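You operate a simulated robot arm through the tools that you are given. There is no shell and no other tool.

Carry out the task below with a simulated robot arm. There is one attempt and no reset: what you move stays moved.

## Task
Slot the cream divider into the plugs carton, add both sleeves, close it.
Fine: brass sleeve under the slim flap, copper sleeve under the wide flap.

Only the result counts: the job must be done as asked and must still hold three seconds after the hand-in. Knocking over, shifting, dropping, spilling or breaking anything else fails it.

## Robot
A 6-joint arm with a two-finger gripper, fixed in place. Base frame: the origin is on the floor under the middle of its stand, x ahead of it, y to its left, z up; the work surface is at about z = 0.78. Lengths are in m, angles in degrees, forces in N, time in s.
It reaches about 1.572 m from its shoulder. Its first joint turns from -166.0 to 166.0 degrees. Payload 2.45 kg.
Tool frame: the origin (TCP) lies between the finger pads and is the grasp point; the fingertips stand 0.02 m ahead of it; z points along the fingers, y is the line along which they close. The gripper opens to 0.14 m; its body begins 0.168 m behind the TCP.
Orientation is told as [roll, pitch, yaw] about the base's x, y, z axes, in that order, counted from this pose: with the fingers straight down and closing along the base's y, the tool's x points along the base's -x, its y along +y and its z along -z.

## Interface
- The arm moves only by the tool arm_command. Its argument "moves" is a list of rows, each a list of 3 entries, a list of its own where there are three numbers: the finger opening in m, from 0 to 0.14, then the shift along the tool's x, y, z in m, then the turn, a rotation vector about the tool's x, y, z in rad. In form: [[grip, [dx, dy, dz], [wx, wy, wz]], ...]. A call has 1 to 20 rows; each row shifts and turns the commanded pose from where the row before left it, along the tool's axes as they then stand. Each row takes 0.2 s and may step no farther than 0.05 m and 8.6 degrees from the row before; otherwise, or with a gripper value out of range, the whole call is refused. Where a pose cannot be reached the arm comes as near as it can. A force on the tool above 40 N (or 10 N above the force at the start of the call, whichever is more), or a blocked arm, ends the call early, and 0.2 s more pass. Each finger travels about 0.045 m/s and halts on what it meets, pressing with about 41 N; the grip force reading is that of the motor and also rises with nothing between the fingers. The clock runs only during rows and for 0.2 s after the last one: add rows that do not move to give the fingers time. It gives the time, the measured TCP pose, the force on the tool (base axes), the opening and the grip force at its end, in the units of the frame above (readings bear some noise), with the torque about the TCP (base axes, N m) and any sound that the robot's microphone picked up.
- Cameras (640 x 400 px; columns grow to the right, rows downward): "scene" is fixed at [0.3981, -0.5013, 1.5758]; the picture's right is [0.84, -0.54, 0.00], its down [-0.28, -0.44, -0.85] and it looks along [0.46, 0.71, -0.52] (base axes); focal length 320 px, centre (320, 200). "wrist" rides on the gripper at [0.078, 0.011, -0.209] in the tool frame; the picture's right is [-0.14, 0.99, 0.00], its down [-0.92, -0.13, -0.37] and it looks along [-0.36, -0.05, 0.93] (tool axes); focal length 280 px, centre (320, 200). There is no depth. A picture from a camera that has moved, and an enlarged one, comes with that camera's place and axes in the base frame and with its lens.
- snapshot(camera): a new picture of that camera. No time passes.
- enlarge(camera, box): a new picture of the part [left, top, right, bottom] of that camera's present view, enlarged. No time passes.
- hand_in(): hands the job in; it is judged then, once.

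Nothing tells you positions but the pictures and the camera data. Unless the task says otherwise, let go and move clear before handing in.

The tools are called as a command line: name --argument value ..., lists and objects as JSON in quotes. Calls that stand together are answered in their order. arm_command: Moves the arm, as the interface text tells. Its arguments: {"type":"object","properties":{"moves":{"type":"array"}},"required":["moves"]} The other tools are called the same way: snapshot (camera) takes a picture; enlarge (camera, box) takes an enlarged picture of a part of a camera's view; hand_in () hands the job in.

At the start:

```text
clock: 0.0
ee_pos: [0.677, 0.4585, 1.2168]
tcp_rot: [0.0, 0.0, 0.0]
force: [0.1, 0.2, 0.4]
wrist_torque: [-0.01, 0.02, -0.01]
finger_gap: 0.1399
grasp_force: 0.2
```

scene: 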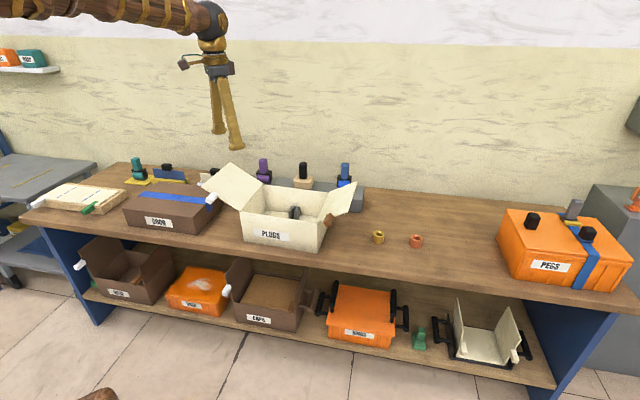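
wrist: 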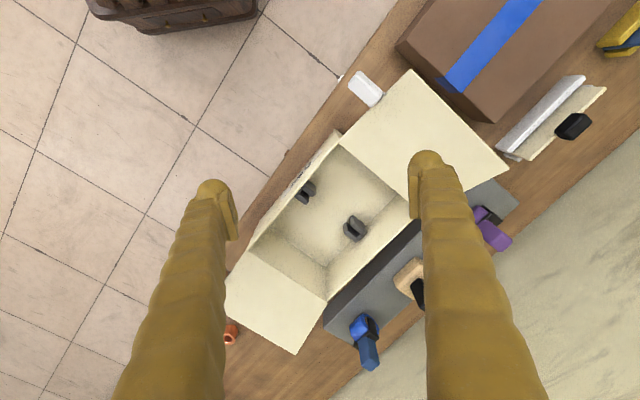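

I see an open cream PLUGS carton with two flaps, a grey rack behind it with handled items (purple, black/cream, blue), and brass and copper sleeves to its right. I'll look closer before moving.

enlarge --camera "scene" --box '[180, 140, 380, 265]'

enlarge --camera "wrist" --box '[220, 60, 540, 260]'

enlarge --camera "scene" --box '[10, 140, 230, 278]'

enlarge --camera "wrist" --box '[220, 200, 540, 400]'

enlarge --camera "scene" --box '[340, 180, 640, 380]'

```text
3.20 times, centred on (280, 202) of scene
camera zoom: at [0.3981, -0.5013, 1.5758], right [0.84, -0.54, 0.0], down [-0.28, -0.44, -0.85], along [0.46, 0.71, -0.52], focal length 1022 px, centre (448, 192)
```

zoom: 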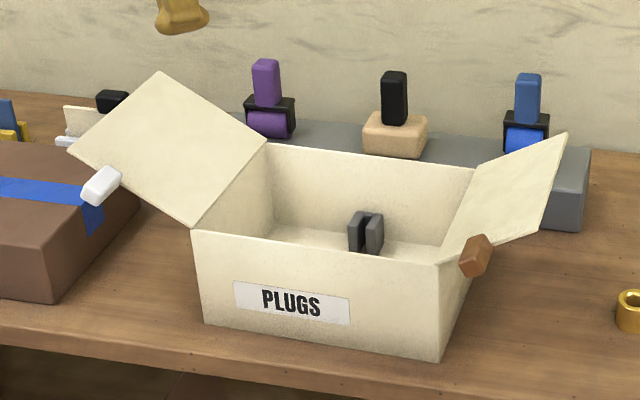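

```text
2.00 times, centred on (380, 160) of wrist
camera zoom: at [0.5999, 0.4689, 1.4249], right [0.14, 0.99, 0.0], down [0.92, -0.13, 0.37], along [0.36, -0.05, -0.93], focal length 561 px, centre (200, 280)
```

zoom: 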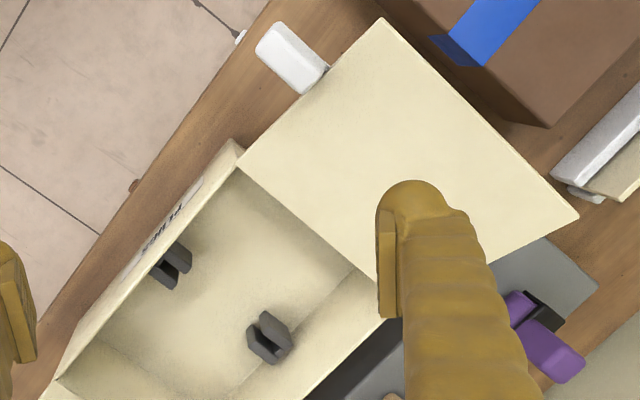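

```text
2.90 times, centred on (120, 209) of scene
camera zoom: at [0.3981, -0.5013, 1.5758], right [0.84, -0.54, 0.0], down [-0.28, -0.44, -0.85], along [0.46, 0.71, -0.52], focal length 926 px, centre (900, 174)
```

zoom: 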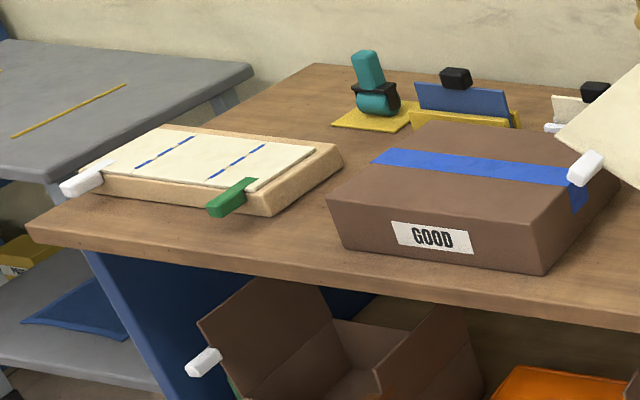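

```text
2.00 times, centred on (380, 300) of wrist
camera zoom: at [0.5999, 0.4689, 1.4249], right [0.14, 0.99, 0.0], down [0.92, -0.13, 0.37], along [0.36, -0.05, -0.93], focal length 561 px, centre (200, 0)
```

zoom: 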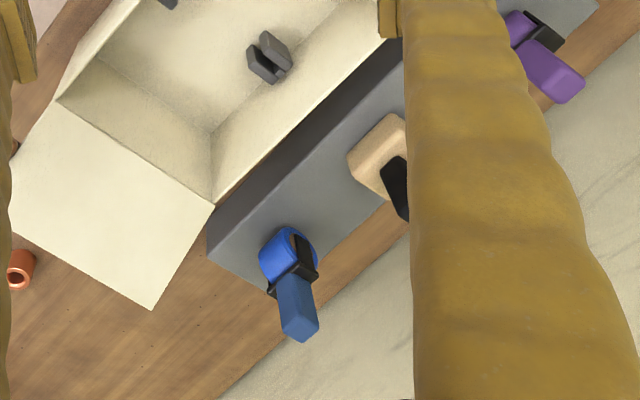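

```text
2.00 times, centred on (490, 280) of scene
camera zoom: at [0.3981, -0.5013, 1.5758], right [0.84, -0.54, 0.0], down [-0.28, -0.44, -0.85], along [0.46, 0.71, -0.52], focal length 639 px, centre (-20, 40)
```

zoom: 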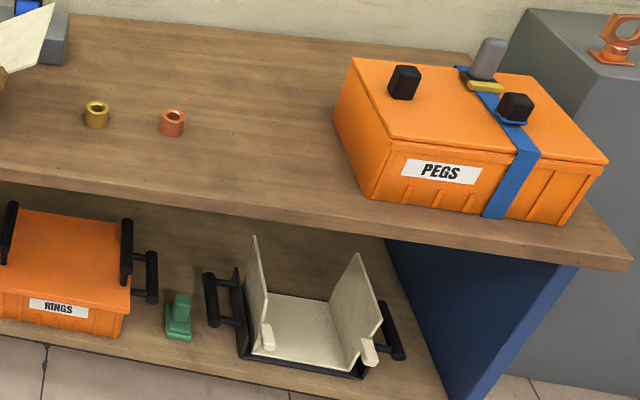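

The carton sits at roughly (0.87, 0.46) with its long axis turned about -48°. Two grey slot clips stand inside it near mid-length. The cream divider with a black knob appears to be at about (0.73, 0.94), so I'll move over there for a better look.

arm_command --moves '[[0.14, [0.003, 0.045, 0], [0, 0, 0]], [0.14, [0.003, 0.045, 0], [0, 0, 0]], [0.14, [0.003, 0.045, 0], [0, 0, 0]], [0.14, [0.003, 0.045, 0], [0, 0, 0]], [0.14, [0.003, 0.045, 0], [0, 0, 0]], [0.14, [0.003, 0.045, 0], [0, 0, 0]], [0.14, [0.003, 0.045, 0], [0, 0, 0]], [0.14, [0.003, 0.045, 0], [0, 0, 0]], [0.14, [0.003, 0.045, 0], [0, 0, 0]], [0.14, [0.003, 0.045, 0], [0, 0, 0]]]'

snapshot --camera "wrist"

snapshot --camera "scene"

```text
clock: 2.2
ee_pos: [0.6461, 0.9063, 1.2085]
tcp_rot: [-0.4, 0.2, 0.1]
force: [1.2, 1.9, -5.6]
wrist_torque: [-0.32, 0.25, -0.01]
finger_gap: 0.1397
grasp_force: 0.1
```

```text
taken
camera wrist: at [0.5708, 0.9189, 1.4162], right [0.14, 0.99, -0.01], down [0.92, -0.13, 0.37], along [0.36, -0.06, -0.93], focal length 280 px, centre (320, 200)
```

wrist: 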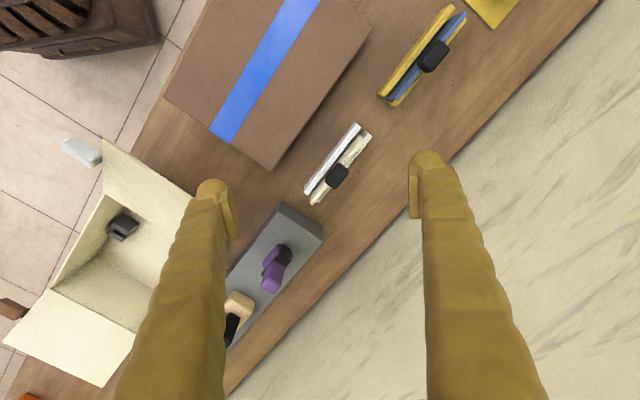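

```text
taken
```

scene: 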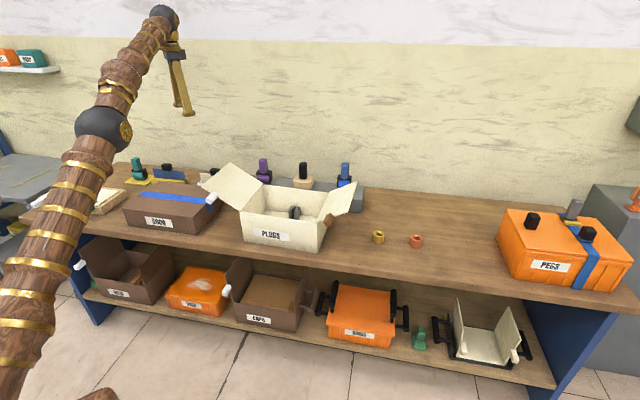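

The divider with its black knob is in a white holder behind the GOOD carton, and a blue one stands in a yellow holder further on. I'll zoom in on the cream one.

enlarge --camera "wrist" --box '[270, 100, 430, 200]'

enlarge --camera "wrist" --box '[0, 120, 220, 260]'

enlarge --camera "scene" --box '[120, 150, 280, 250]'

```text
4.00 times, centred on (350, 150) of wrist
camera zoom: at [0.5708, 0.9189, 1.4162], right [0.14, 0.99, -0.01], down [0.92, -0.13, 0.37], along [0.36, -0.06, -0.93], focal length 1122 px, centre (200, 400)
```

zoom: 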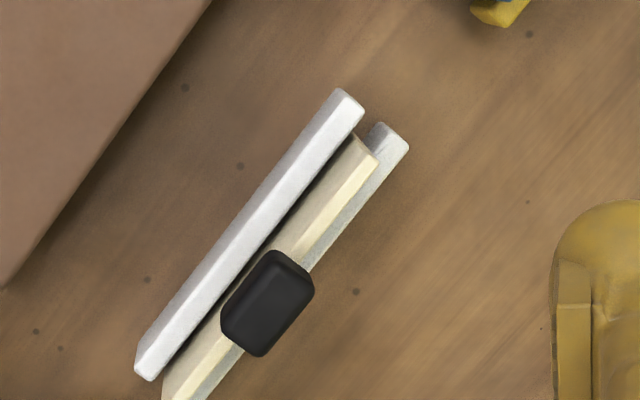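

```text
2.86 times, centred on (110, 190) of wrist
camera zoom: at [0.5708, 0.9189, 1.4162], right [0.14, 0.99, -0.01], down [0.92, -0.13, 0.37], along [0.36, -0.06, -0.93], focal length 801 px, centre (920, 229)
```

zoom: 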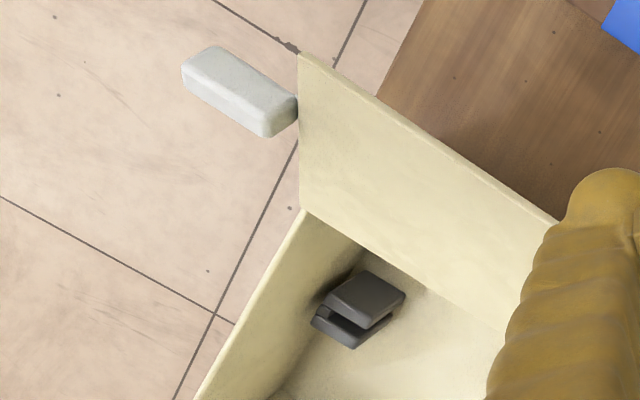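

```text
4.00 times, centred on (200, 200) of scene
camera zoom: at [0.3981, -0.5013, 1.5758], right [0.84, -0.54, 0.0], down [-0.28, -0.44, -0.85], along [0.46, 0.71, -0.52], focal length 1278 px, centre (800, 200)
```

zoom: 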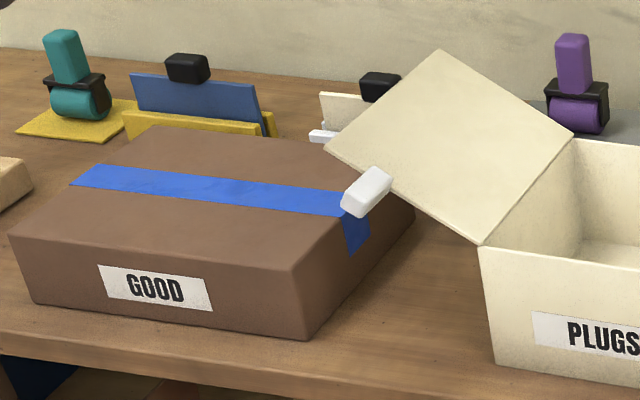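

The cream divider's knob is near (0.726, 0.93, 0.89). Its panel runs at about -44°, between white rails. I'll turn the gripper to match and come down a bit for a precise view.

arm_command --moves '[[0.14, [-0.02, 0.006, 0.03], [0, 0, 0]], [0.14, [-0.02, 0.006, 0.03], [0, 0, 0]], [0.14, [-0.02, 0.006, 0.03], [0, 0, 0]], [0.14, [-0.01, 0.006, 0.03], [0, 0, 0]], [0.14, [0, 0, 0], [0, 0, 0.128]], [0.14, [0, 0, 0], [0, 0, 0.128]], [0.14, [0, 0, 0], [0, 0, 0.128]], [0.14, [0, 0, 0], [0, 0, 0.128]], [0.14, [0, 0, 0], [0, 0, 0.128]], [0.14, [0, 0, 0], [0, 0, 0.128]], [0.14, [0, 0, 0], [0, 0, 0]], [0.14, [0, 0, 0], [0, 0, 0]]]'

snapshot --camera "wrist"

```text
clock: 4.8
ee_pos: [0.7136, 0.9267, 1.0946]
tcp_rot: [0.0, 0.0, -44.0]
force: [0.3, 0.9, 0.5]
wrist_torque: [0.0, -0.02, 0.0]
finger_gap: 0.1397
grasp_force: 0.0
out of reach, approached as far as the arm can: row 2, 3
```

```text
taken
camera wrist: at [0.6654, 0.9887, 1.3015], right [0.79, 0.62, 0.0], down [0.57, -0.73, 0.37], along [0.23, -0.29, -0.93], focal length 280 px, centre (320, 200)
```

wrist: 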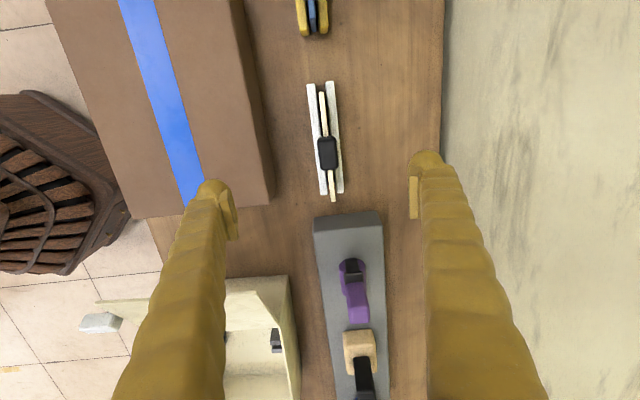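

enlarge --camera "wrist" --box '[264, 70, 392, 150]'

enlarge --camera "wrist" --box '[264, 130, 392, 210]'

```text
5.00 times, centred on (328, 110) of wrist
camera zoom: at [0.6654, 0.9887, 1.3015], right [0.79, 0.62, 0.0], down [0.57, -0.73, 0.37], along [0.23, -0.29, -0.93], focal length 1402 px, centre (280, 650)
```

zoom: 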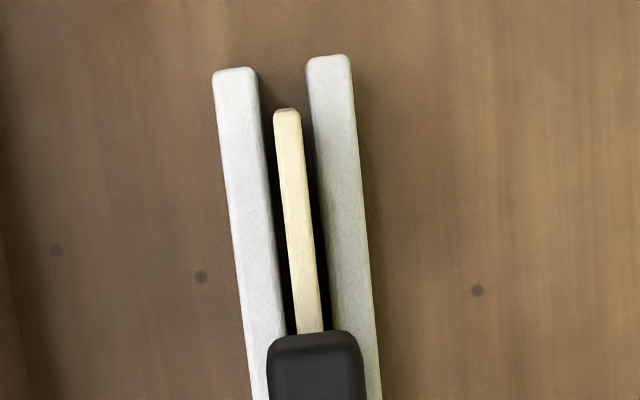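

```text
5.00 times, centred on (328, 170) of wrist
camera zoom: at [0.6654, 0.9887, 1.3015], right [0.79, 0.62, 0.0], down [0.57, -0.73, 0.37], along [0.23, -0.29, -0.93], focal length 1402 px, centre (280, 350)
```

zoom: 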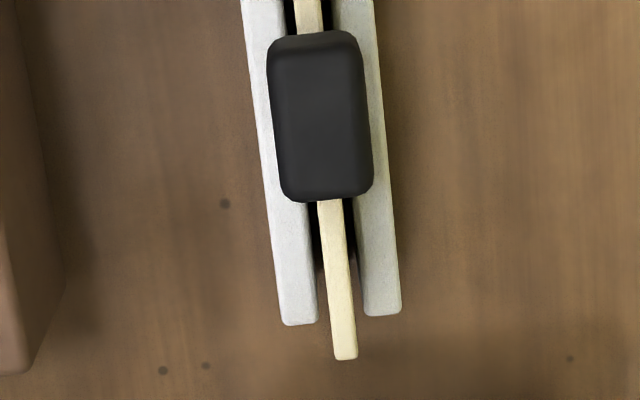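

The divider's knob is centred near (0.7286, 0.927), with its top at about z = 0.905 and the panel at -45°. I'll align over it with a narrower opening and come partly down.

arm_command --moves '[[0.075, [-0.0105, 0.0107, 0], [0, 0, 0.021]], [0.075, [0, 0, 0.03], [0, 0, 0]], [0.075, [0, 0, 0.03], [0, 0, 0]], [0.075, [0, 0, 0.03], [0, 0, 0]], [0.075, [0, 0, 0.03], [0, 0, 0]], [0.075, [0, 0, 0.02], [0, 0, 0]], [0.075, [0, 0, 0], [0, 0, 0]], [0.075, [0, 0, 0], [0, 0, 0]]]'

snapshot --camera "wrist"

enlarge --camera "scene" --box '[120, 80, 280, 180]'

```text
clock: 6.6
ee_pos: [0.7226, 0.9213, 0.9493]
tcp_rot: [0.1, 0.0, -45.2]
force: [0.1, -0.3, 0.6]
wrist_torque: [0.01, 0.03, 0.01]
finger_gap: 0.075
grasp_force: 0.0
out of reach, approached as far as the arm can: row 1
```

```text
taken
camera wrist: at [0.6765, 0.9841, 1.1576], right [0.8, 0.6, 0.0], down [0.56, -0.74, 0.37], along [0.22, -0.29, -0.93], focal length 280 px, centre (320, 200)
```

wrist: 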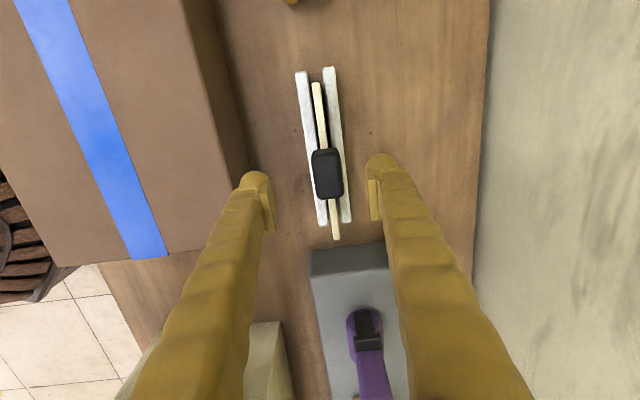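

```text
4.00 times, centred on (200, 130) of scene
camera zoom: at [0.3981, -0.5013, 1.5758], right [0.84, -0.54, 0.0], down [-0.28, -0.44, -0.85], along [0.46, 0.71, -0.52], focal length 1278 px, centre (800, 480)
```

zoom: 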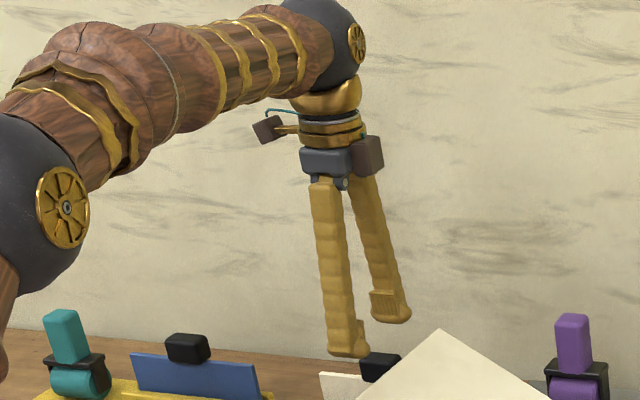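

The arm stopped about 8 mm short sideways because it is near its reach limit. I'll correct that now and read where it ends up before descending.

arm_command --moves '[[0.075, [0.0004, 0.0085, 0], [0, 0, 0]], [0.075, [0, 0, 0.015], [0, 0, 0]], [0.075, [0, 0, 0], [0, 0, 0]]]'

enlarge --camera "wrist" --box '[240, 100, 400, 200]'

```text
clock: 7.4
ee_pos: [0.7285, 0.9266, 0.9353]
tcp_rot: [0.0, -0.1, -45.2]
force: [0.7, -0.2, -0.1]
wrist_torque: [0.01, -0.01, -0.01]
finger_gap: 0.0752
grasp_force: 0.2
```

```text
4.00 times, centred on (320, 150) of wrist
camera zoom: at [0.6826, 0.9902, 1.1433], right [0.8, 0.6, 0.0], down [0.56, -0.74, 0.37], along [0.22, -0.29, -0.93], focal length 1122 px, centre (320, 400)
```

zoom: 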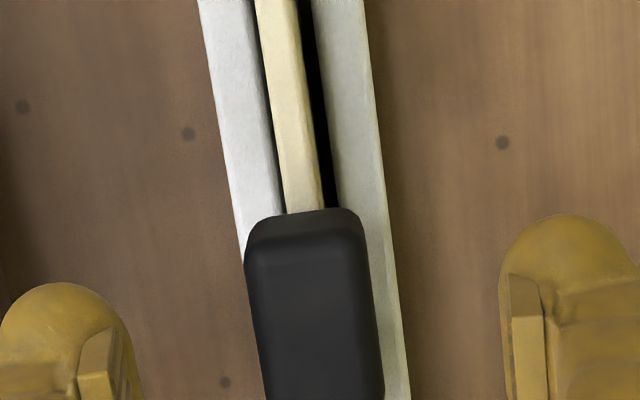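

The gripper is centred on the knob now. I'll descend to knob mid-height and close.

arm_command --moves '[[0.075, [0, 0, 0.016], [0, 0, 0]], [0.075, [0, 0, 0.016], [0, 0, 0]], [0.075, [0, 0, 0.014], [0, 0, 0]], [0.075, [0, 0, 0], [0, 0, 0]]]'

snapshot --camera "wrist"

enlarge --camera "scene" --box '[160, 120, 280, 195]'

```text
clock: 8.4
ee_pos: [0.729, 0.9266, 0.8892]
tcp_rot: [0.0, 0.0, -45.1]
force: [-0.9, 0.1, 0.1]
wrist_torque: [0.01, -0.01, 0.0]
finger_gap: 0.075
grasp_force: 0.0
```

```text
taken
camera wrist: at [0.6832, 0.9901, 1.0974], right [0.8, 0.6, 0.0], down [0.56, -0.74, 0.37], along [0.22, -0.29, -0.93], focal length 280 px, centre (320, 200)
```

wrist: 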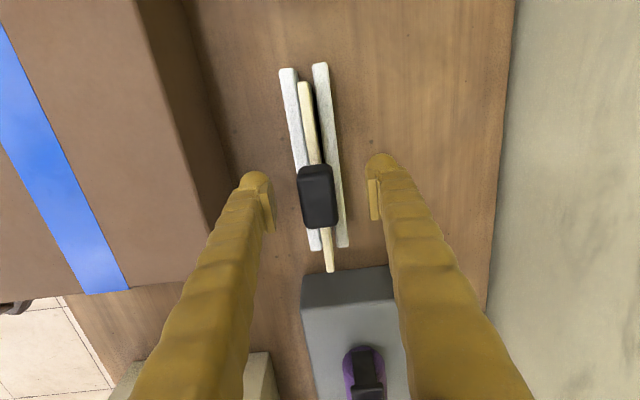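

```text
5.33 times, centred on (220, 158) of scene
camera zoom: at [0.3981, -0.5013, 1.5758], right [0.84, -0.54, 0.0], down [-0.28, -0.44, -0.85], along [0.46, 0.71, -0.52], focal length 1704 px, centre (853, 427)
```

zoom: 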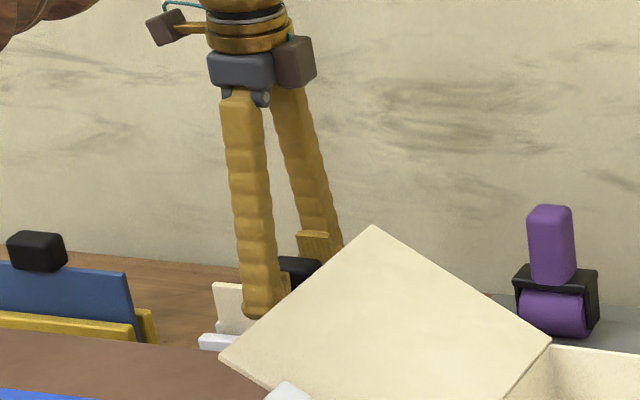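

arm_command --moves '[[0.04, [0, 0, 0], [0, 0, 0]], [0.02, [0, 0, 0], [0, 0, 0]], [0.01, [0, 0, 0], [0, 0, 0]], [0.01, [0, 0, 0], [0, 0, 0]], [0.01, [0, 0, 0], [0, 0, 0]], [0.01, [0, 0, 0], [0, 0, 0]]]'

snapshot --camera "wrist"

```text
clock: 9.8
ee_pos: [0.7288, 0.9275, 0.8896]
tcp_rot: [-0.1, 0.0, -45.2]
force: [-0.1, -0.3, -0.6]
wrist_torque: [0.0, 0.0, 0.01]
finger_gap: 0.0266
grasp_force: 41.4
```

```text
taken
camera wrist: at [0.6832, 0.9901, 1.0974], right [0.8, 0.6, 0.0], down [0.56, -0.74, 0.37], along [0.22, -0.29, -0.93], focal length 280 px, centre (320, 200)
```

wrist: 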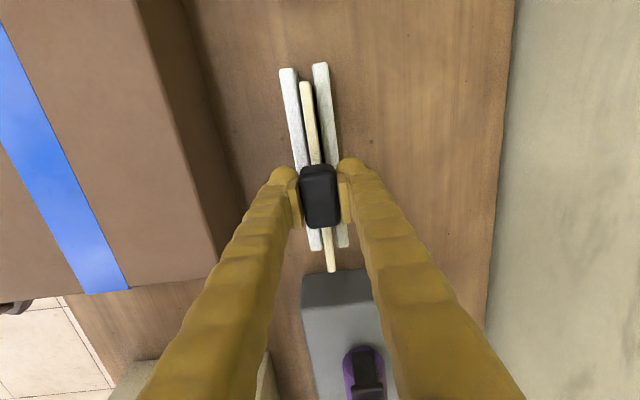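

The knob is held at 0.0266 m wide. I'll lift straight up out of the rails slowly.

arm_command --moves '[[0.01, [0, 0, -0.01], [0, 0, 0]], [0.01, [0, 0, -0.015], [0, 0, 0]], [0.01, [0, 0, -0.015], [0, 0, 0]], [0.01, [0, 0, -0.02], [0, 0, 0]], [0.01, [0, 0, -0.02], [0, 0, 0]], [0.01, [0, 0, -0.02], [0, 0, 0]], [0.01, [0, 0, 0], [0, 0, 0]]]'

snapshot --camera "wrist"

snapshot --camera "scene"

```text
clock: 11.4
ee_pos: [0.7279, 0.9275, 0.9885]
tcp_rot: [-0.1, 0.1, -45.2]
force: [-0.6, 0.5, -0.1]
wrist_torque: [-0.01, 0.01, 0.0]
finger_gap: 0.0263
grasp_force: 40.8
```

```text
taken
camera wrist: at [0.6822, 0.9897, 1.1963], right [0.8, 0.6, 0.0], down [0.56, -0.74, 0.37], along [0.22, -0.3, -0.93], focal length 280 px, centre (320, 200)
```

wrist: 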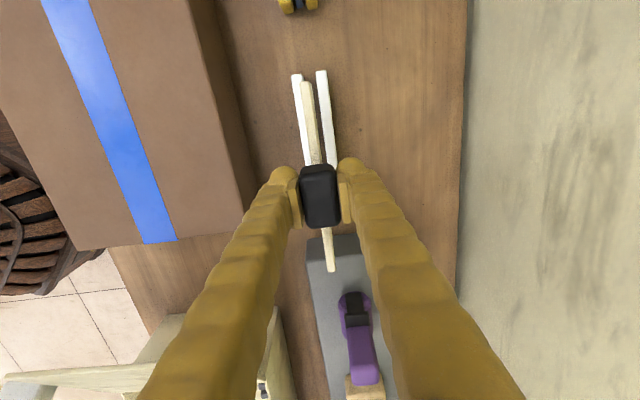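

```text
taken
```

scene: 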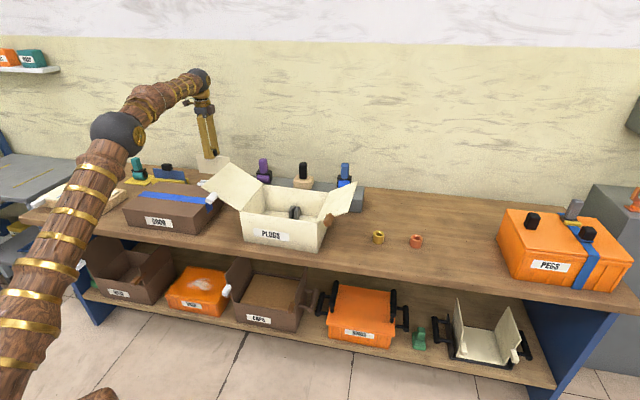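

The divider is clear of its rails and hanging straight. I'll raise it while pulling back toward the base, then carry it toward a viewing spot in front of the carton.

arm_command --moves '[[0.01, [0, -0.015, -0.03], [0, 0, 0]], [0.01, [0, -0.02, -0.03], [0, 0, 0]], [0.01, [0, -0.02, -0.03], [0, 0, 0]], [0.01, [0, -0.02, -0.03], [0, 0, 0]], [0.01, [0, -0.025, -0.03], [0, 0, 0]], [0.01, [0, -0.02, -0.03], [0, 0, 0]], [0.01, [0, -0.01, -0.03], [0, 0, 0]], [0.01, [0, 0, 0], [0, 0, 0]]]'

snapshot --camera "wrist"

```text
clock: 13.2
ee_pos: [0.6374, 0.8368, 1.2001]
tcp_rot: [0.1, 0.0, -45.2]
force: [-0.3, -0.7, -1.0]
wrist_torque: [0.02, 0.01, -0.01]
finger_gap: 0.0265
grasp_force: 41.0
```

```text
taken
camera wrist: at [0.5911, 0.8995, 1.4077], right [0.8, 0.6, 0.0], down [0.56, -0.74, 0.37], along [0.22, -0.29, -0.93], focal length 280 px, centre (320, 200)
```

wrist: 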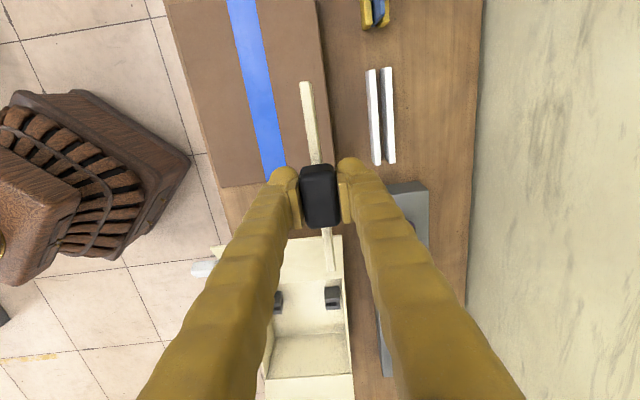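

arm_command --moves '[[0.01, [-0.0383, -0.0263, 0], [0, 0, 0]], [0.01, [-0.0383, -0.0263, 0], [0, 0, 0]], [0.01, [-0.0383, -0.0263, 0], [0, 0, 0]], [0.01, [-0.0383, -0.0263, 0], [0, 0, 0]], [0.01, [-0.0383, -0.0263, 0], [0, 0, 0]], [0.01, [-0.0383, -0.0263, 0], [0, 0, 0]], [0.01, [-0.0383, -0.0263, 0], [0, 0, 0]], [0.01, [-0.0383, -0.0263, 0], [0, 0, 0]], [0.01, [-0.0383, -0.0263, 0], [0, 0, 0]], [0.01, [-0.0383, -0.0263, 0], [0, 0, 0]], [0.01, [0, 0, 0], [0, 0, -0.149]], [0.01, [0, 0, 0], [0, 0, -0.149]], [0.01, [0, 0, 0], [0, 0, -0.149]], [0.01, [0, 0, 0], [0, 0, -0.149]], [0.01, [0, 0, 0], [0, 0, -0.149]], [0.01, [0, 0, 0], [0, 0, -0.149]], [0.01, [0, 0, 0], [0, 0, -0.149]], [0.01, [0, 0, 0], [0, 0, -0.149]], [0.01, [0, 0, 0], [0, 0, -0.149]], [0.01, [0, 0, 0], [0, 0, -0.149]]]'

snapshot --camera "wrist"

snapshot --camera "scene"

```text
clock: 17.4
ee_pos: [0.7187, 0.3786, 1.1995]
tcp_rot: [-0.1, -0.1, 40.3]
force: [0.1, -0.3, -0.8]
wrist_torque: [-0.02, 0.0, 0.0]
finger_gap: 0.0265
grasp_force: 41.0
```

```text
taken
camera wrist: at [0.6545, 0.3356, 1.4077], right [-0.54, 0.84, 0.0], down [0.78, 0.5, 0.37], along [0.31, 0.2, -0.93], focal length 280 px, centre (320, 200)
```

wrist: 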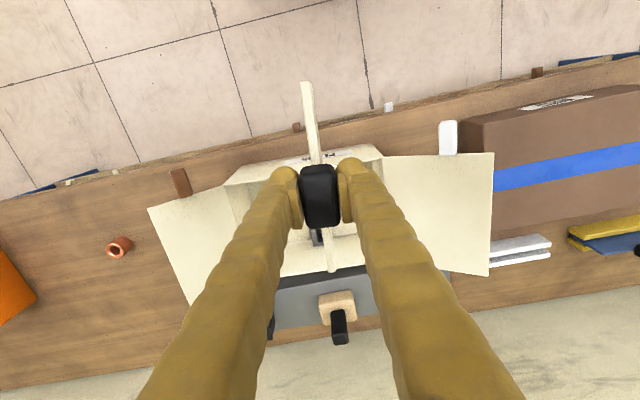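

```text
taken
```

scene: 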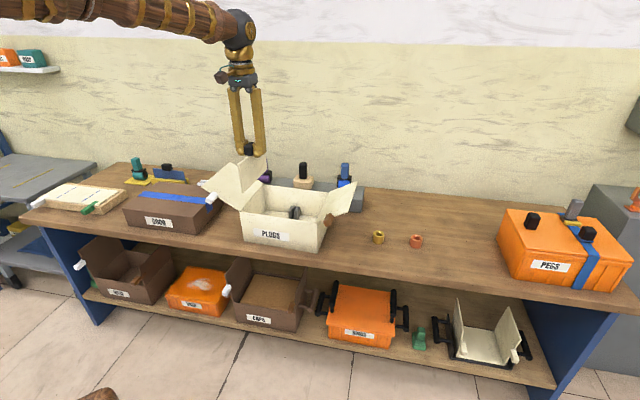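

The divider is over the carton area and the gripper blocks the slot clips. I'll shift right and back so the carton comes into the unobstructed upper part of the wrist view.

arm_command --moves '[[0.01, [-0.0381, -0.0188, 0], [0, 0, 0]], [0.01, [-0.0381, -0.0188, 0], [0, 0, 0]], [0.01, [-0.0381, -0.0188, 0], [0, 0, 0]], [0.01, [-0.0381, -0.0188, 0], [0, 0, 0]], [0.01, [-0.0381, -0.0188, 0], [0, 0, 0]], [0.01, [-0.0381, -0.0188, 0], [0, 0, 0]], [0.01, [0, 0, 0], [0, 0, 0]], [0.01, [0, 0, 0], [0, 0, 0]]]'

snapshot --camera "wrist"

enlarge --camera "wrist" --box '[270, 20, 430, 120]'

```text
clock: 19.2
ee_pos: [0.9648, 0.4393, 1.1982]
tcp_rot: [0.0, 0.0, 40.2]
force: [0.0, 0.0, -1.1]
wrist_torque: [-0.04, 0.0, 0.01]
finger_gap: 0.0265
grasp_force: 40.5
```

```text
taken
camera wrist: at [0.8996, 0.397, 1.4061], right [-0.53, 0.85, 0.0], down [0.79, 0.5, 0.37], along [0.31, 0.2, -0.93], focal length 280 px, centre (320, 200)
```

wrist: 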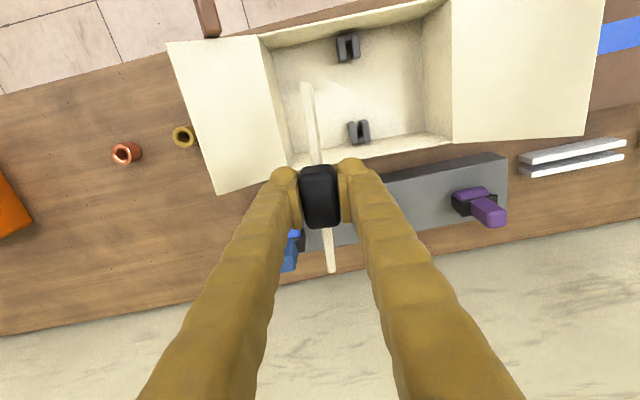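

```text
4.00 times, centred on (350, 70) of wrist
camera zoom: at [0.8996, 0.397, 1.4061], right [-0.53, 0.85, 0.0], down [0.79, 0.5, 0.37], along [0.31, 0.2, -0.93], focal length 1122 px, centre (200, 720)
```

zoom: 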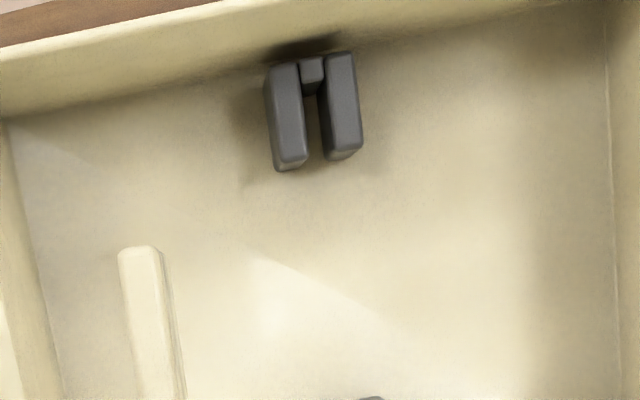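

enlarge --camera "wrist" --box '[310, 20, 390, 70]'

enlarge --camera "wrist" --box '[320, 110, 400, 160]'

enlarge --camera "scene" --box '[240, 170, 360, 245]'

enlarge --camera "wrist" --box '[100, 0, 480, 238]'

```text
8.00 times, centred on (350, 45) of wrist
camera zoom: at [0.8996, 0.397, 1.4061], right [-0.53, 0.85, 0.0], down [0.79, 0.5, 0.37], along [0.31, 0.2, -0.93], focal length 2243 px, centre (80, 1440)
```

zoom: 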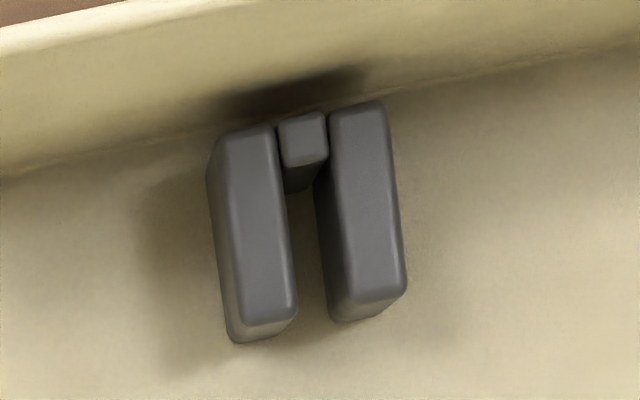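

```text
8.00 times, centred on (360, 135) of wrist
camera zoom: at [0.8996, 0.397, 1.4061], right [-0.53, 0.85, 0.0], down [0.79, 0.5, 0.37], along [0.31, 0.2, -0.93], focal length 2243 px, centre (0, 720)
```

zoom: 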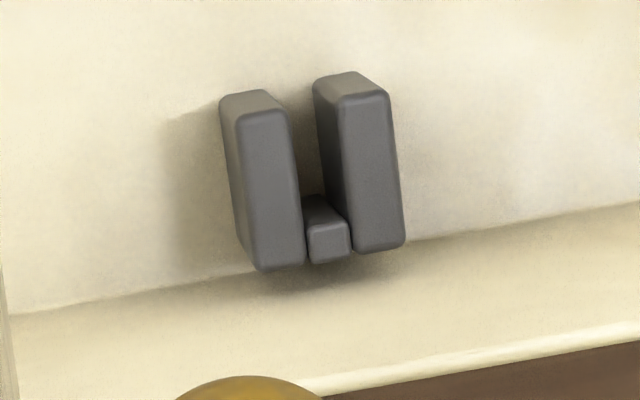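

```text
5.33 times, centred on (300, 208) of scene
camera zoom: at [0.3981, -0.5013, 1.5758], right [0.84, -0.54, 0.0], down [-0.28, -0.44, -0.85], along [0.46, 0.71, -0.52], focal length 1704 px, centre (427, 160)
```

zoom: 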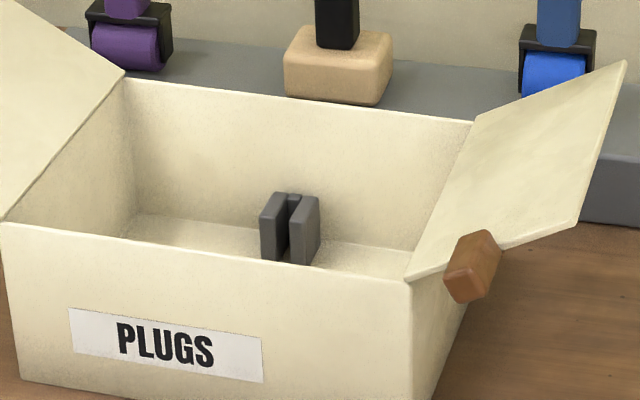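

```text
1.68 times, centred on (290, 119) of wrist
camera zoom: at [0.8996, 0.397, 1.4061], right [-0.53, 0.85, 0.0], down [0.79, 0.5, 0.37], along [0.31, 0.2, -0.93], focal length 471 px, centre (370, 336)
```

zoom: 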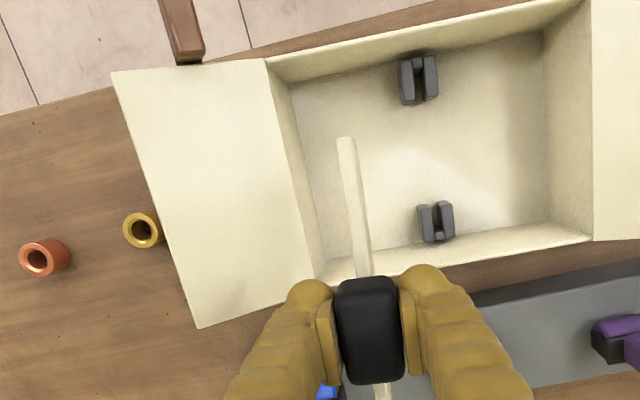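

The clips are U-shaped with slots about 12 mm wide. Slot midpoint is near (0.8677, 0.4556) and the slot line is at about 42.7°; the panel is about 8 mm thick and 170 mm long. I'll go above that point, then check alignment.

arm_command --moves '[[0.01, [0.0212, 0.0251, 0], [0, 0, 0]], [0.01, [0.0212, 0.0251, 0], [0, 0, 0]], [0.01, [0.0212, 0.0251, 0], [0, 0, 0]], [0.01, [0, 0, 0.02], [0, 0, -0.0436]], [0.01, [0, 0, 0.025], [0, 0, 0]], [0.01, [0, 0, 0.025], [0, 0, 0]], [0.01, [0, 0, 0.02], [0, 0, 0]], [0.01, [0, 0, 0], [0, 0, 0]], [0.01, [0, 0, 0], [0, 0, 0]]]'

snapshot --camera "wrist"

enlarge --camera "scene" --box '[200, 130, 360, 230]'

```text
clock: 21.2
ee_pos: [0.87, 0.4565, 1.1103]
tcp_rot: [0.0, 0.0, 42.7]
force: [0.3, 0.6, -1.2]
wrist_torque: [-0.05, 0.04, 0.0]
finger_gap: 0.0265
grasp_force: 41.4
```

```text
taken
camera wrist: at [0.8061, 0.4111, 1.3182], right [-0.57, 0.82, 0.0], down [0.76, 0.53, 0.37], along [0.3, 0.21, -0.93], focal length 280 px, centre (320, 200)
```

wrist: 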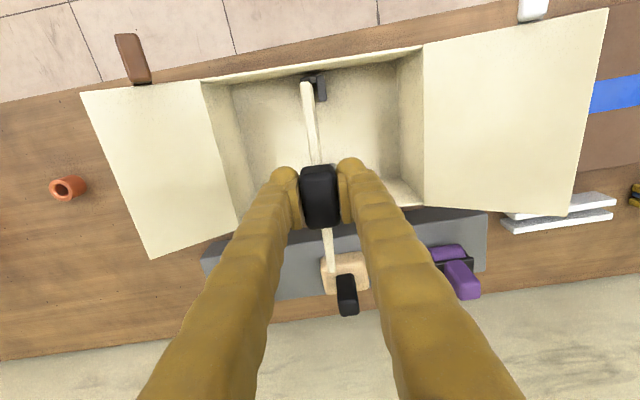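

```text
4.00 times, centred on (280, 180) of scene
camera zoom: at [0.3981, -0.5013, 1.5758], right [0.84, -0.54, 0.0], down [-0.28, -0.44, -0.85], along [0.46, 0.71, -0.52], focal length 1278 px, centre (480, 280)
```

zoom: 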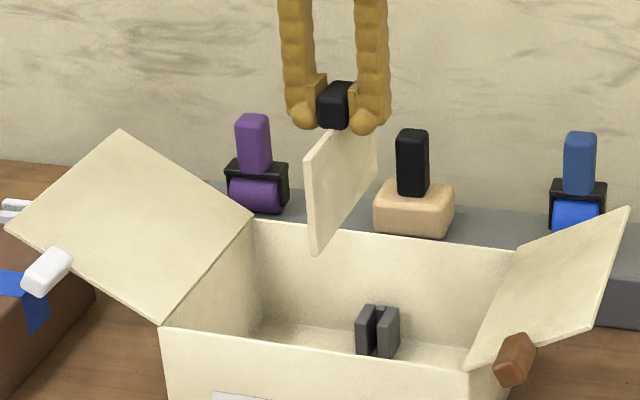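

The panel hangs straight and lines up visually with the front clip. I'll zoom in to check the lateral alignment.

enlarge --camera "wrist" --box '[264, 60, 392, 140]'

enlarge --camera "wrist" --box '[280, 60, 344, 100]'

```text
5.00 times, centred on (328, 100) of wrist
camera zoom: at [0.8061, 0.4111, 1.3182], right [-0.57, 0.82, 0.0], down [0.76, 0.53, 0.37], along [0.3, 0.21, -0.93], focal length 1402 px, centre (280, 700)
```

zoom: 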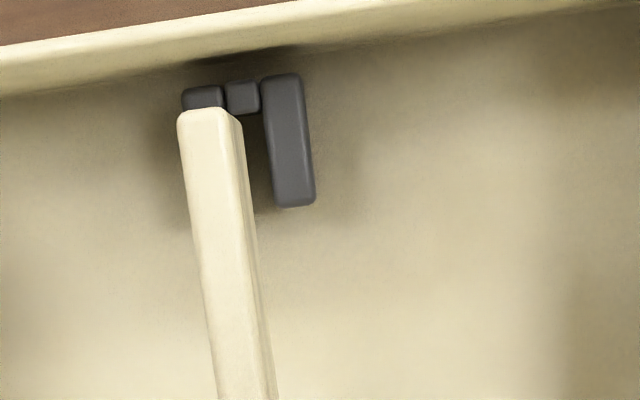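

```text
10.00 times, centred on (312, 80) of wrist
camera zoom: at [0.8061, 0.4111, 1.3182], right [-0.57, 0.82, 0.0], down [0.76, 0.53, 0.37], along [0.3, 0.21, -0.93], focal length 2804 px, centre (400, 1400)
```

zoom: 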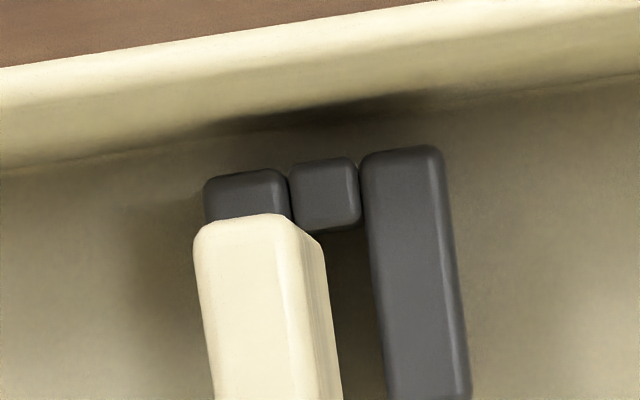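

The panel and slot agree to within about 0.5 mm sideways. I'll nudge 2 mm along the panel to centre it between the stops, then descend to just above the clips.

arm_command --moves '[[0.01, [0.002, 0, 0], [0, 0, 0]], [0.01, [0, 0, 0.03], [0, 0, 0]], [0.01, [0, 0, 0.03], [0, 0, 0]], [0.01, [0, 0, 0.03], [0, 0, 0]], [0.01, [0, 0, 0.03], [0, 0, 0]], [0.01, [0, 0, 0.025], [0, 0, 0]], [0.01, [0, 0, 0.015], [0, 0, 0]], [0.01, [0, 0, 0], [0, 0, 0]], [0.01, [0, 0, 0], [0, 0, 0]]]'

snapshot --camera "wrist"

enlarge --camera "scene" --box '[230, 160, 350, 235]'

enlarge --camera "wrist" --box '[280, 60, 344, 100]'

```text
clock: 23.2
ee_pos: [0.868, 0.4539, 0.9503]
tcp_rot: [0.0, 0.0, 42.7]
force: [0.9, -0.1, -1.4]
wrist_torque: [0.03, 0.0, -0.01]
finger_gap: 0.0266
grasp_force: 41.2
```

```text
taken
camera wrist: at [0.8043, 0.4102, 1.1571], right [-0.57, 0.82, 0.0], down [0.76, 0.53, 0.37], along [0.3, 0.21, -0.93], focal length 280 px, centre (320, 200)
```

wrist: 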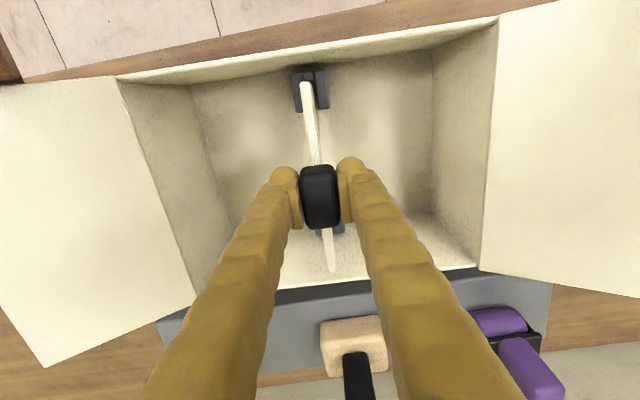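

```text
5.33 times, centred on (290, 198) of scene
camera zoom: at [0.3981, -0.5013, 1.5758], right [0.84, -0.54, 0.0], down [-0.28, -0.44, -0.85], along [0.46, 0.71, -0.52], focal length 1704 px, centre (480, 213)
```

zoom: 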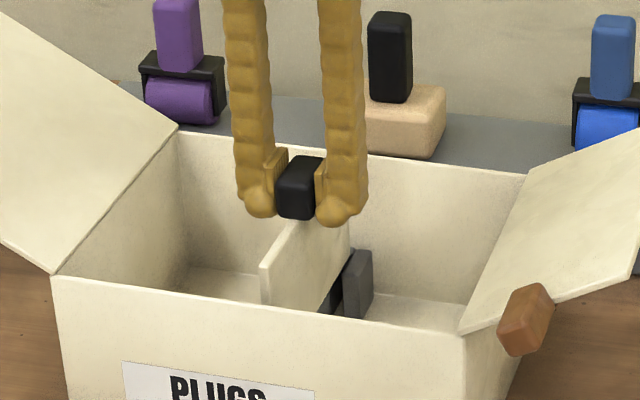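

```text
10.00 times, centred on (312, 80) of wrist
camera zoom: at [0.8043, 0.4102, 1.1571], right [-0.57, 0.82, 0.0], down [0.76, 0.53, 0.37], along [0.3, 0.21, -0.93], focal length 2804 px, centre (400, 1400)
```

zoom: 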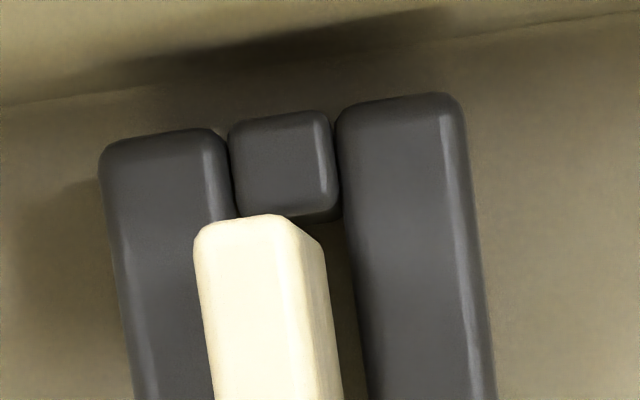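

The slot and panel still match within a fraction of a millimetre. I'll lower the panel into the clips in small steps while watching the force.

arm_command --moves '[[0.01, [0, 0, 0.008], [0, 0, 0]], [0.01, [0, 0, 0.006], [0, 0, 0]], [0.01, [0, 0, 0.006], [0, 0, 0]], [0.01, [0, 0, 0.006], [0, 0, 0]], [0.01, [0, 0, 0], [0, 0, 0]]]'

enlarge --camera "wrist" --box '[264, 50, 392, 130]'

enlarge --camera "scene" --box '[230, 160, 350, 235]'

```text
clock: 24.4
ee_pos: [0.8684, 0.4553, 0.9238]
tcp_rot: [0.0, 0.0, 42.7]
force: [-1.3, -0.3, -0.6]
wrist_torque: [0.07, 0.07, 0.01]
finger_gap: 0.0264
grasp_force: 40.9
```

```text
5.00 times, centred on (328, 90) of wrist
camera zoom: at [0.8054, 0.4098, 1.1315], right [-0.57, 0.82, 0.0], down [0.76, 0.53, 0.37], along [0.3, 0.21, -0.93], focal length 1402 px, centre (280, 750)
```

zoom: 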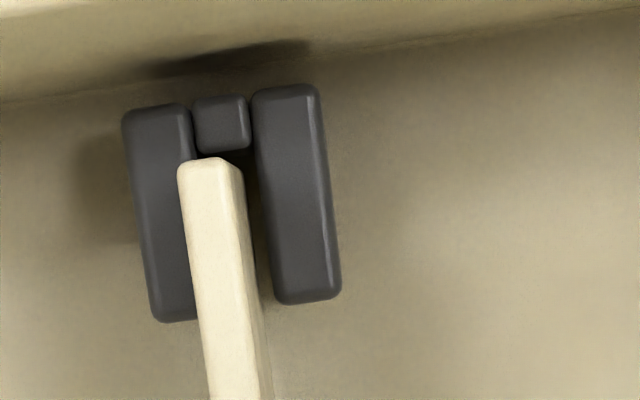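

```text
5.33 times, centred on (290, 198) of scene
camera zoom: at [0.3981, -0.5013, 1.5758], right [0.84, -0.54, 0.0], down [-0.28, -0.44, -0.85], along [0.46, 0.71, -0.52], focal length 1704 px, centre (480, 213)
```

zoom: 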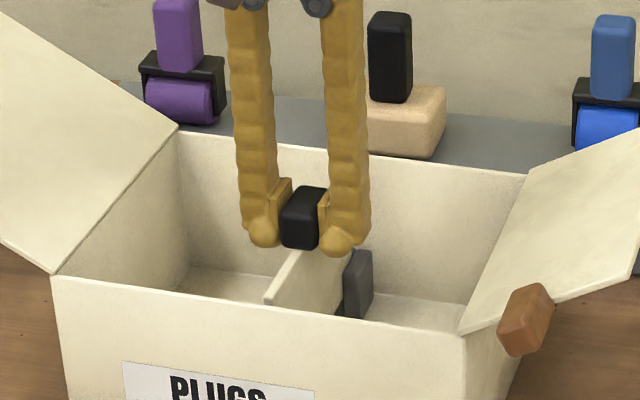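

The panel seems to be entering the slots with almost no force. I'll keep lowering until it seats.

arm_command --moves '[[0.01, [0, 0, 0.006], [0, 0, 0]], [0.01, [0, 0, 0.006], [0, 0, 0]], [0.01, [0, 0, 0.006], [0, 0, 0]], [0.01, [0, 0, 0.006], [0, 0, 0]], [0.01, [0, 0, 0.004], [0, 0, 0]], [0.01, [0, 0, 0], [0, 0, 0]]]'

enlarge --camera "wrist" --box '[264, 50, 392, 130]'

enlarge --camera "scene" --box '[230, 160, 350, 235]'

```text
clock: 25.8
ee_pos: [0.8685, 0.4554, 0.8963]
tcp_rot: [0.0, -0.3, 42.7]
force: [4.1, 7.1, 36.7]
wrist_torque: [0.14, -0.11, -0.02]
finger_gap: 0.0268
grasp_force: 40.9
```

```text
5.00 times, centred on (328, 90) of wrist
camera zoom: at [0.8048, 0.4091, 1.1045], right [-0.57, 0.82, 0.0], down [0.76, 0.53, 0.37], along [0.3, 0.21, -0.93], focal length 1402 px, centre (280, 750)
```

zoom: 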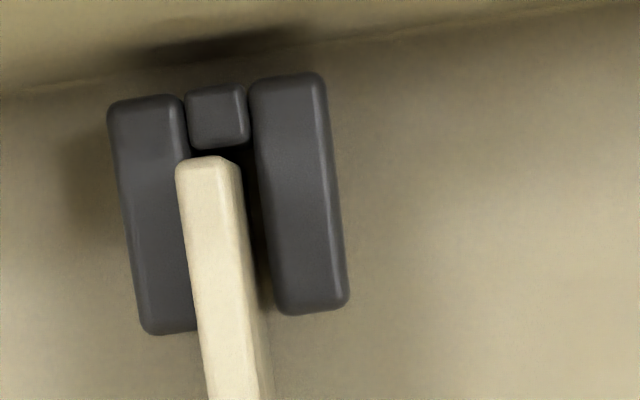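

```text
5.33 times, centred on (290, 198) of scene
camera zoom: at [0.3981, -0.5013, 1.5758], right [0.84, -0.54, 0.0], down [-0.28, -0.44, -0.85], along [0.46, 0.71, -0.52], focal length 1704 px, centre (480, 213)
```

zoom: 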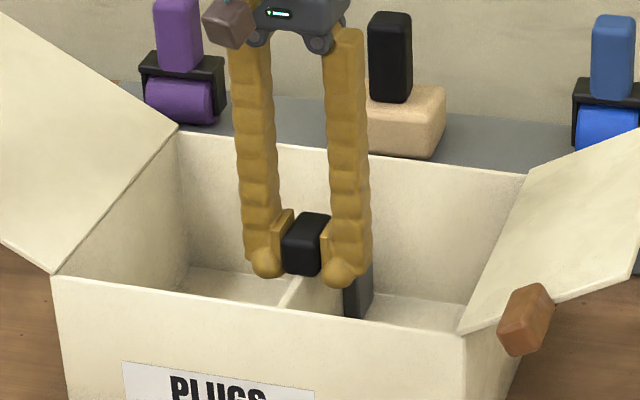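

I got a firm upward force (36.7 N) with almost no torque at z = 0.896, so the panel appears seated on the carton floor inside the slots. I'll ease off slightly and release.

arm_command --moves '[[0.01, [0, 0, -0.001], [0, 0, 0]], [0.01, [0, 0, 0], [0, 0, 0]]]'

arm_command --moves '[[0.035, [0, 0, 0], [0, 0, 0]], [0.05, [0, 0, 0], [0, 0, 0]], [0.07, [0, 0, 0], [0, 0, 0]], [0.07, [0, 0, 0], [0, 0, 0]], [0.07, [0, 0, 0], [0, 0, 0]]]'

snapshot --camera "wrist"

enlarge --camera "scene" --box '[230, 160, 350, 235]'

```text
clock: 26.4
ee_pos: [0.8685, 0.4527, 0.8965]
tcp_rot: [0.0, -0.1, 42.7]
force: [10.1, 8.7, 29.6]
wrist_torque: [0.35, -0.36, 0.05]
finger_gap: 0.0266
grasp_force: 41.1
```

```text
clock: 27.6
ee_pos: [0.8689, 0.4548, 0.8962]
tcp_rot: [0.0, -0.1, 42.7]
force: [-0.6, -0.4, 0.3]
wrist_torque: [0.01, 0.02, -0.01]
finger_gap: 0.0698
grasp_force: 0.0
```

```text
taken
camera wrist: at [0.8049, 0.4091, 1.104], right [-0.57, 0.82, 0.0], down [0.76, 0.53, 0.37], along [0.3, 0.21, -0.93], focal length 280 px, centre (320, 200)
```

wrist: 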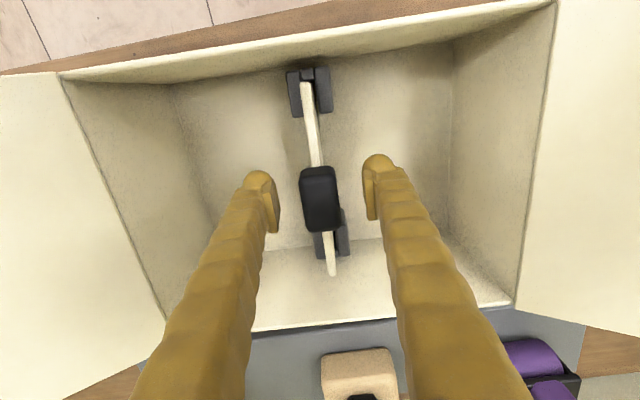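

```text
5.33 times, centred on (290, 198) of scene
camera zoom: at [0.3981, -0.5013, 1.5758], right [0.84, -0.54, 0.0], down [-0.28, -0.44, -0.85], along [0.46, 0.71, -0.52], focal length 1704 px, centre (480, 213)
```

zoom: 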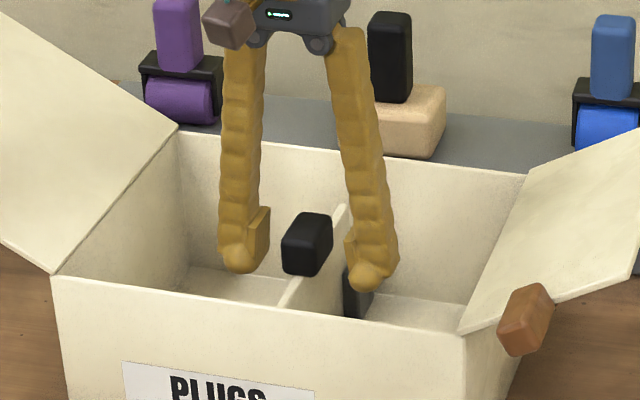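

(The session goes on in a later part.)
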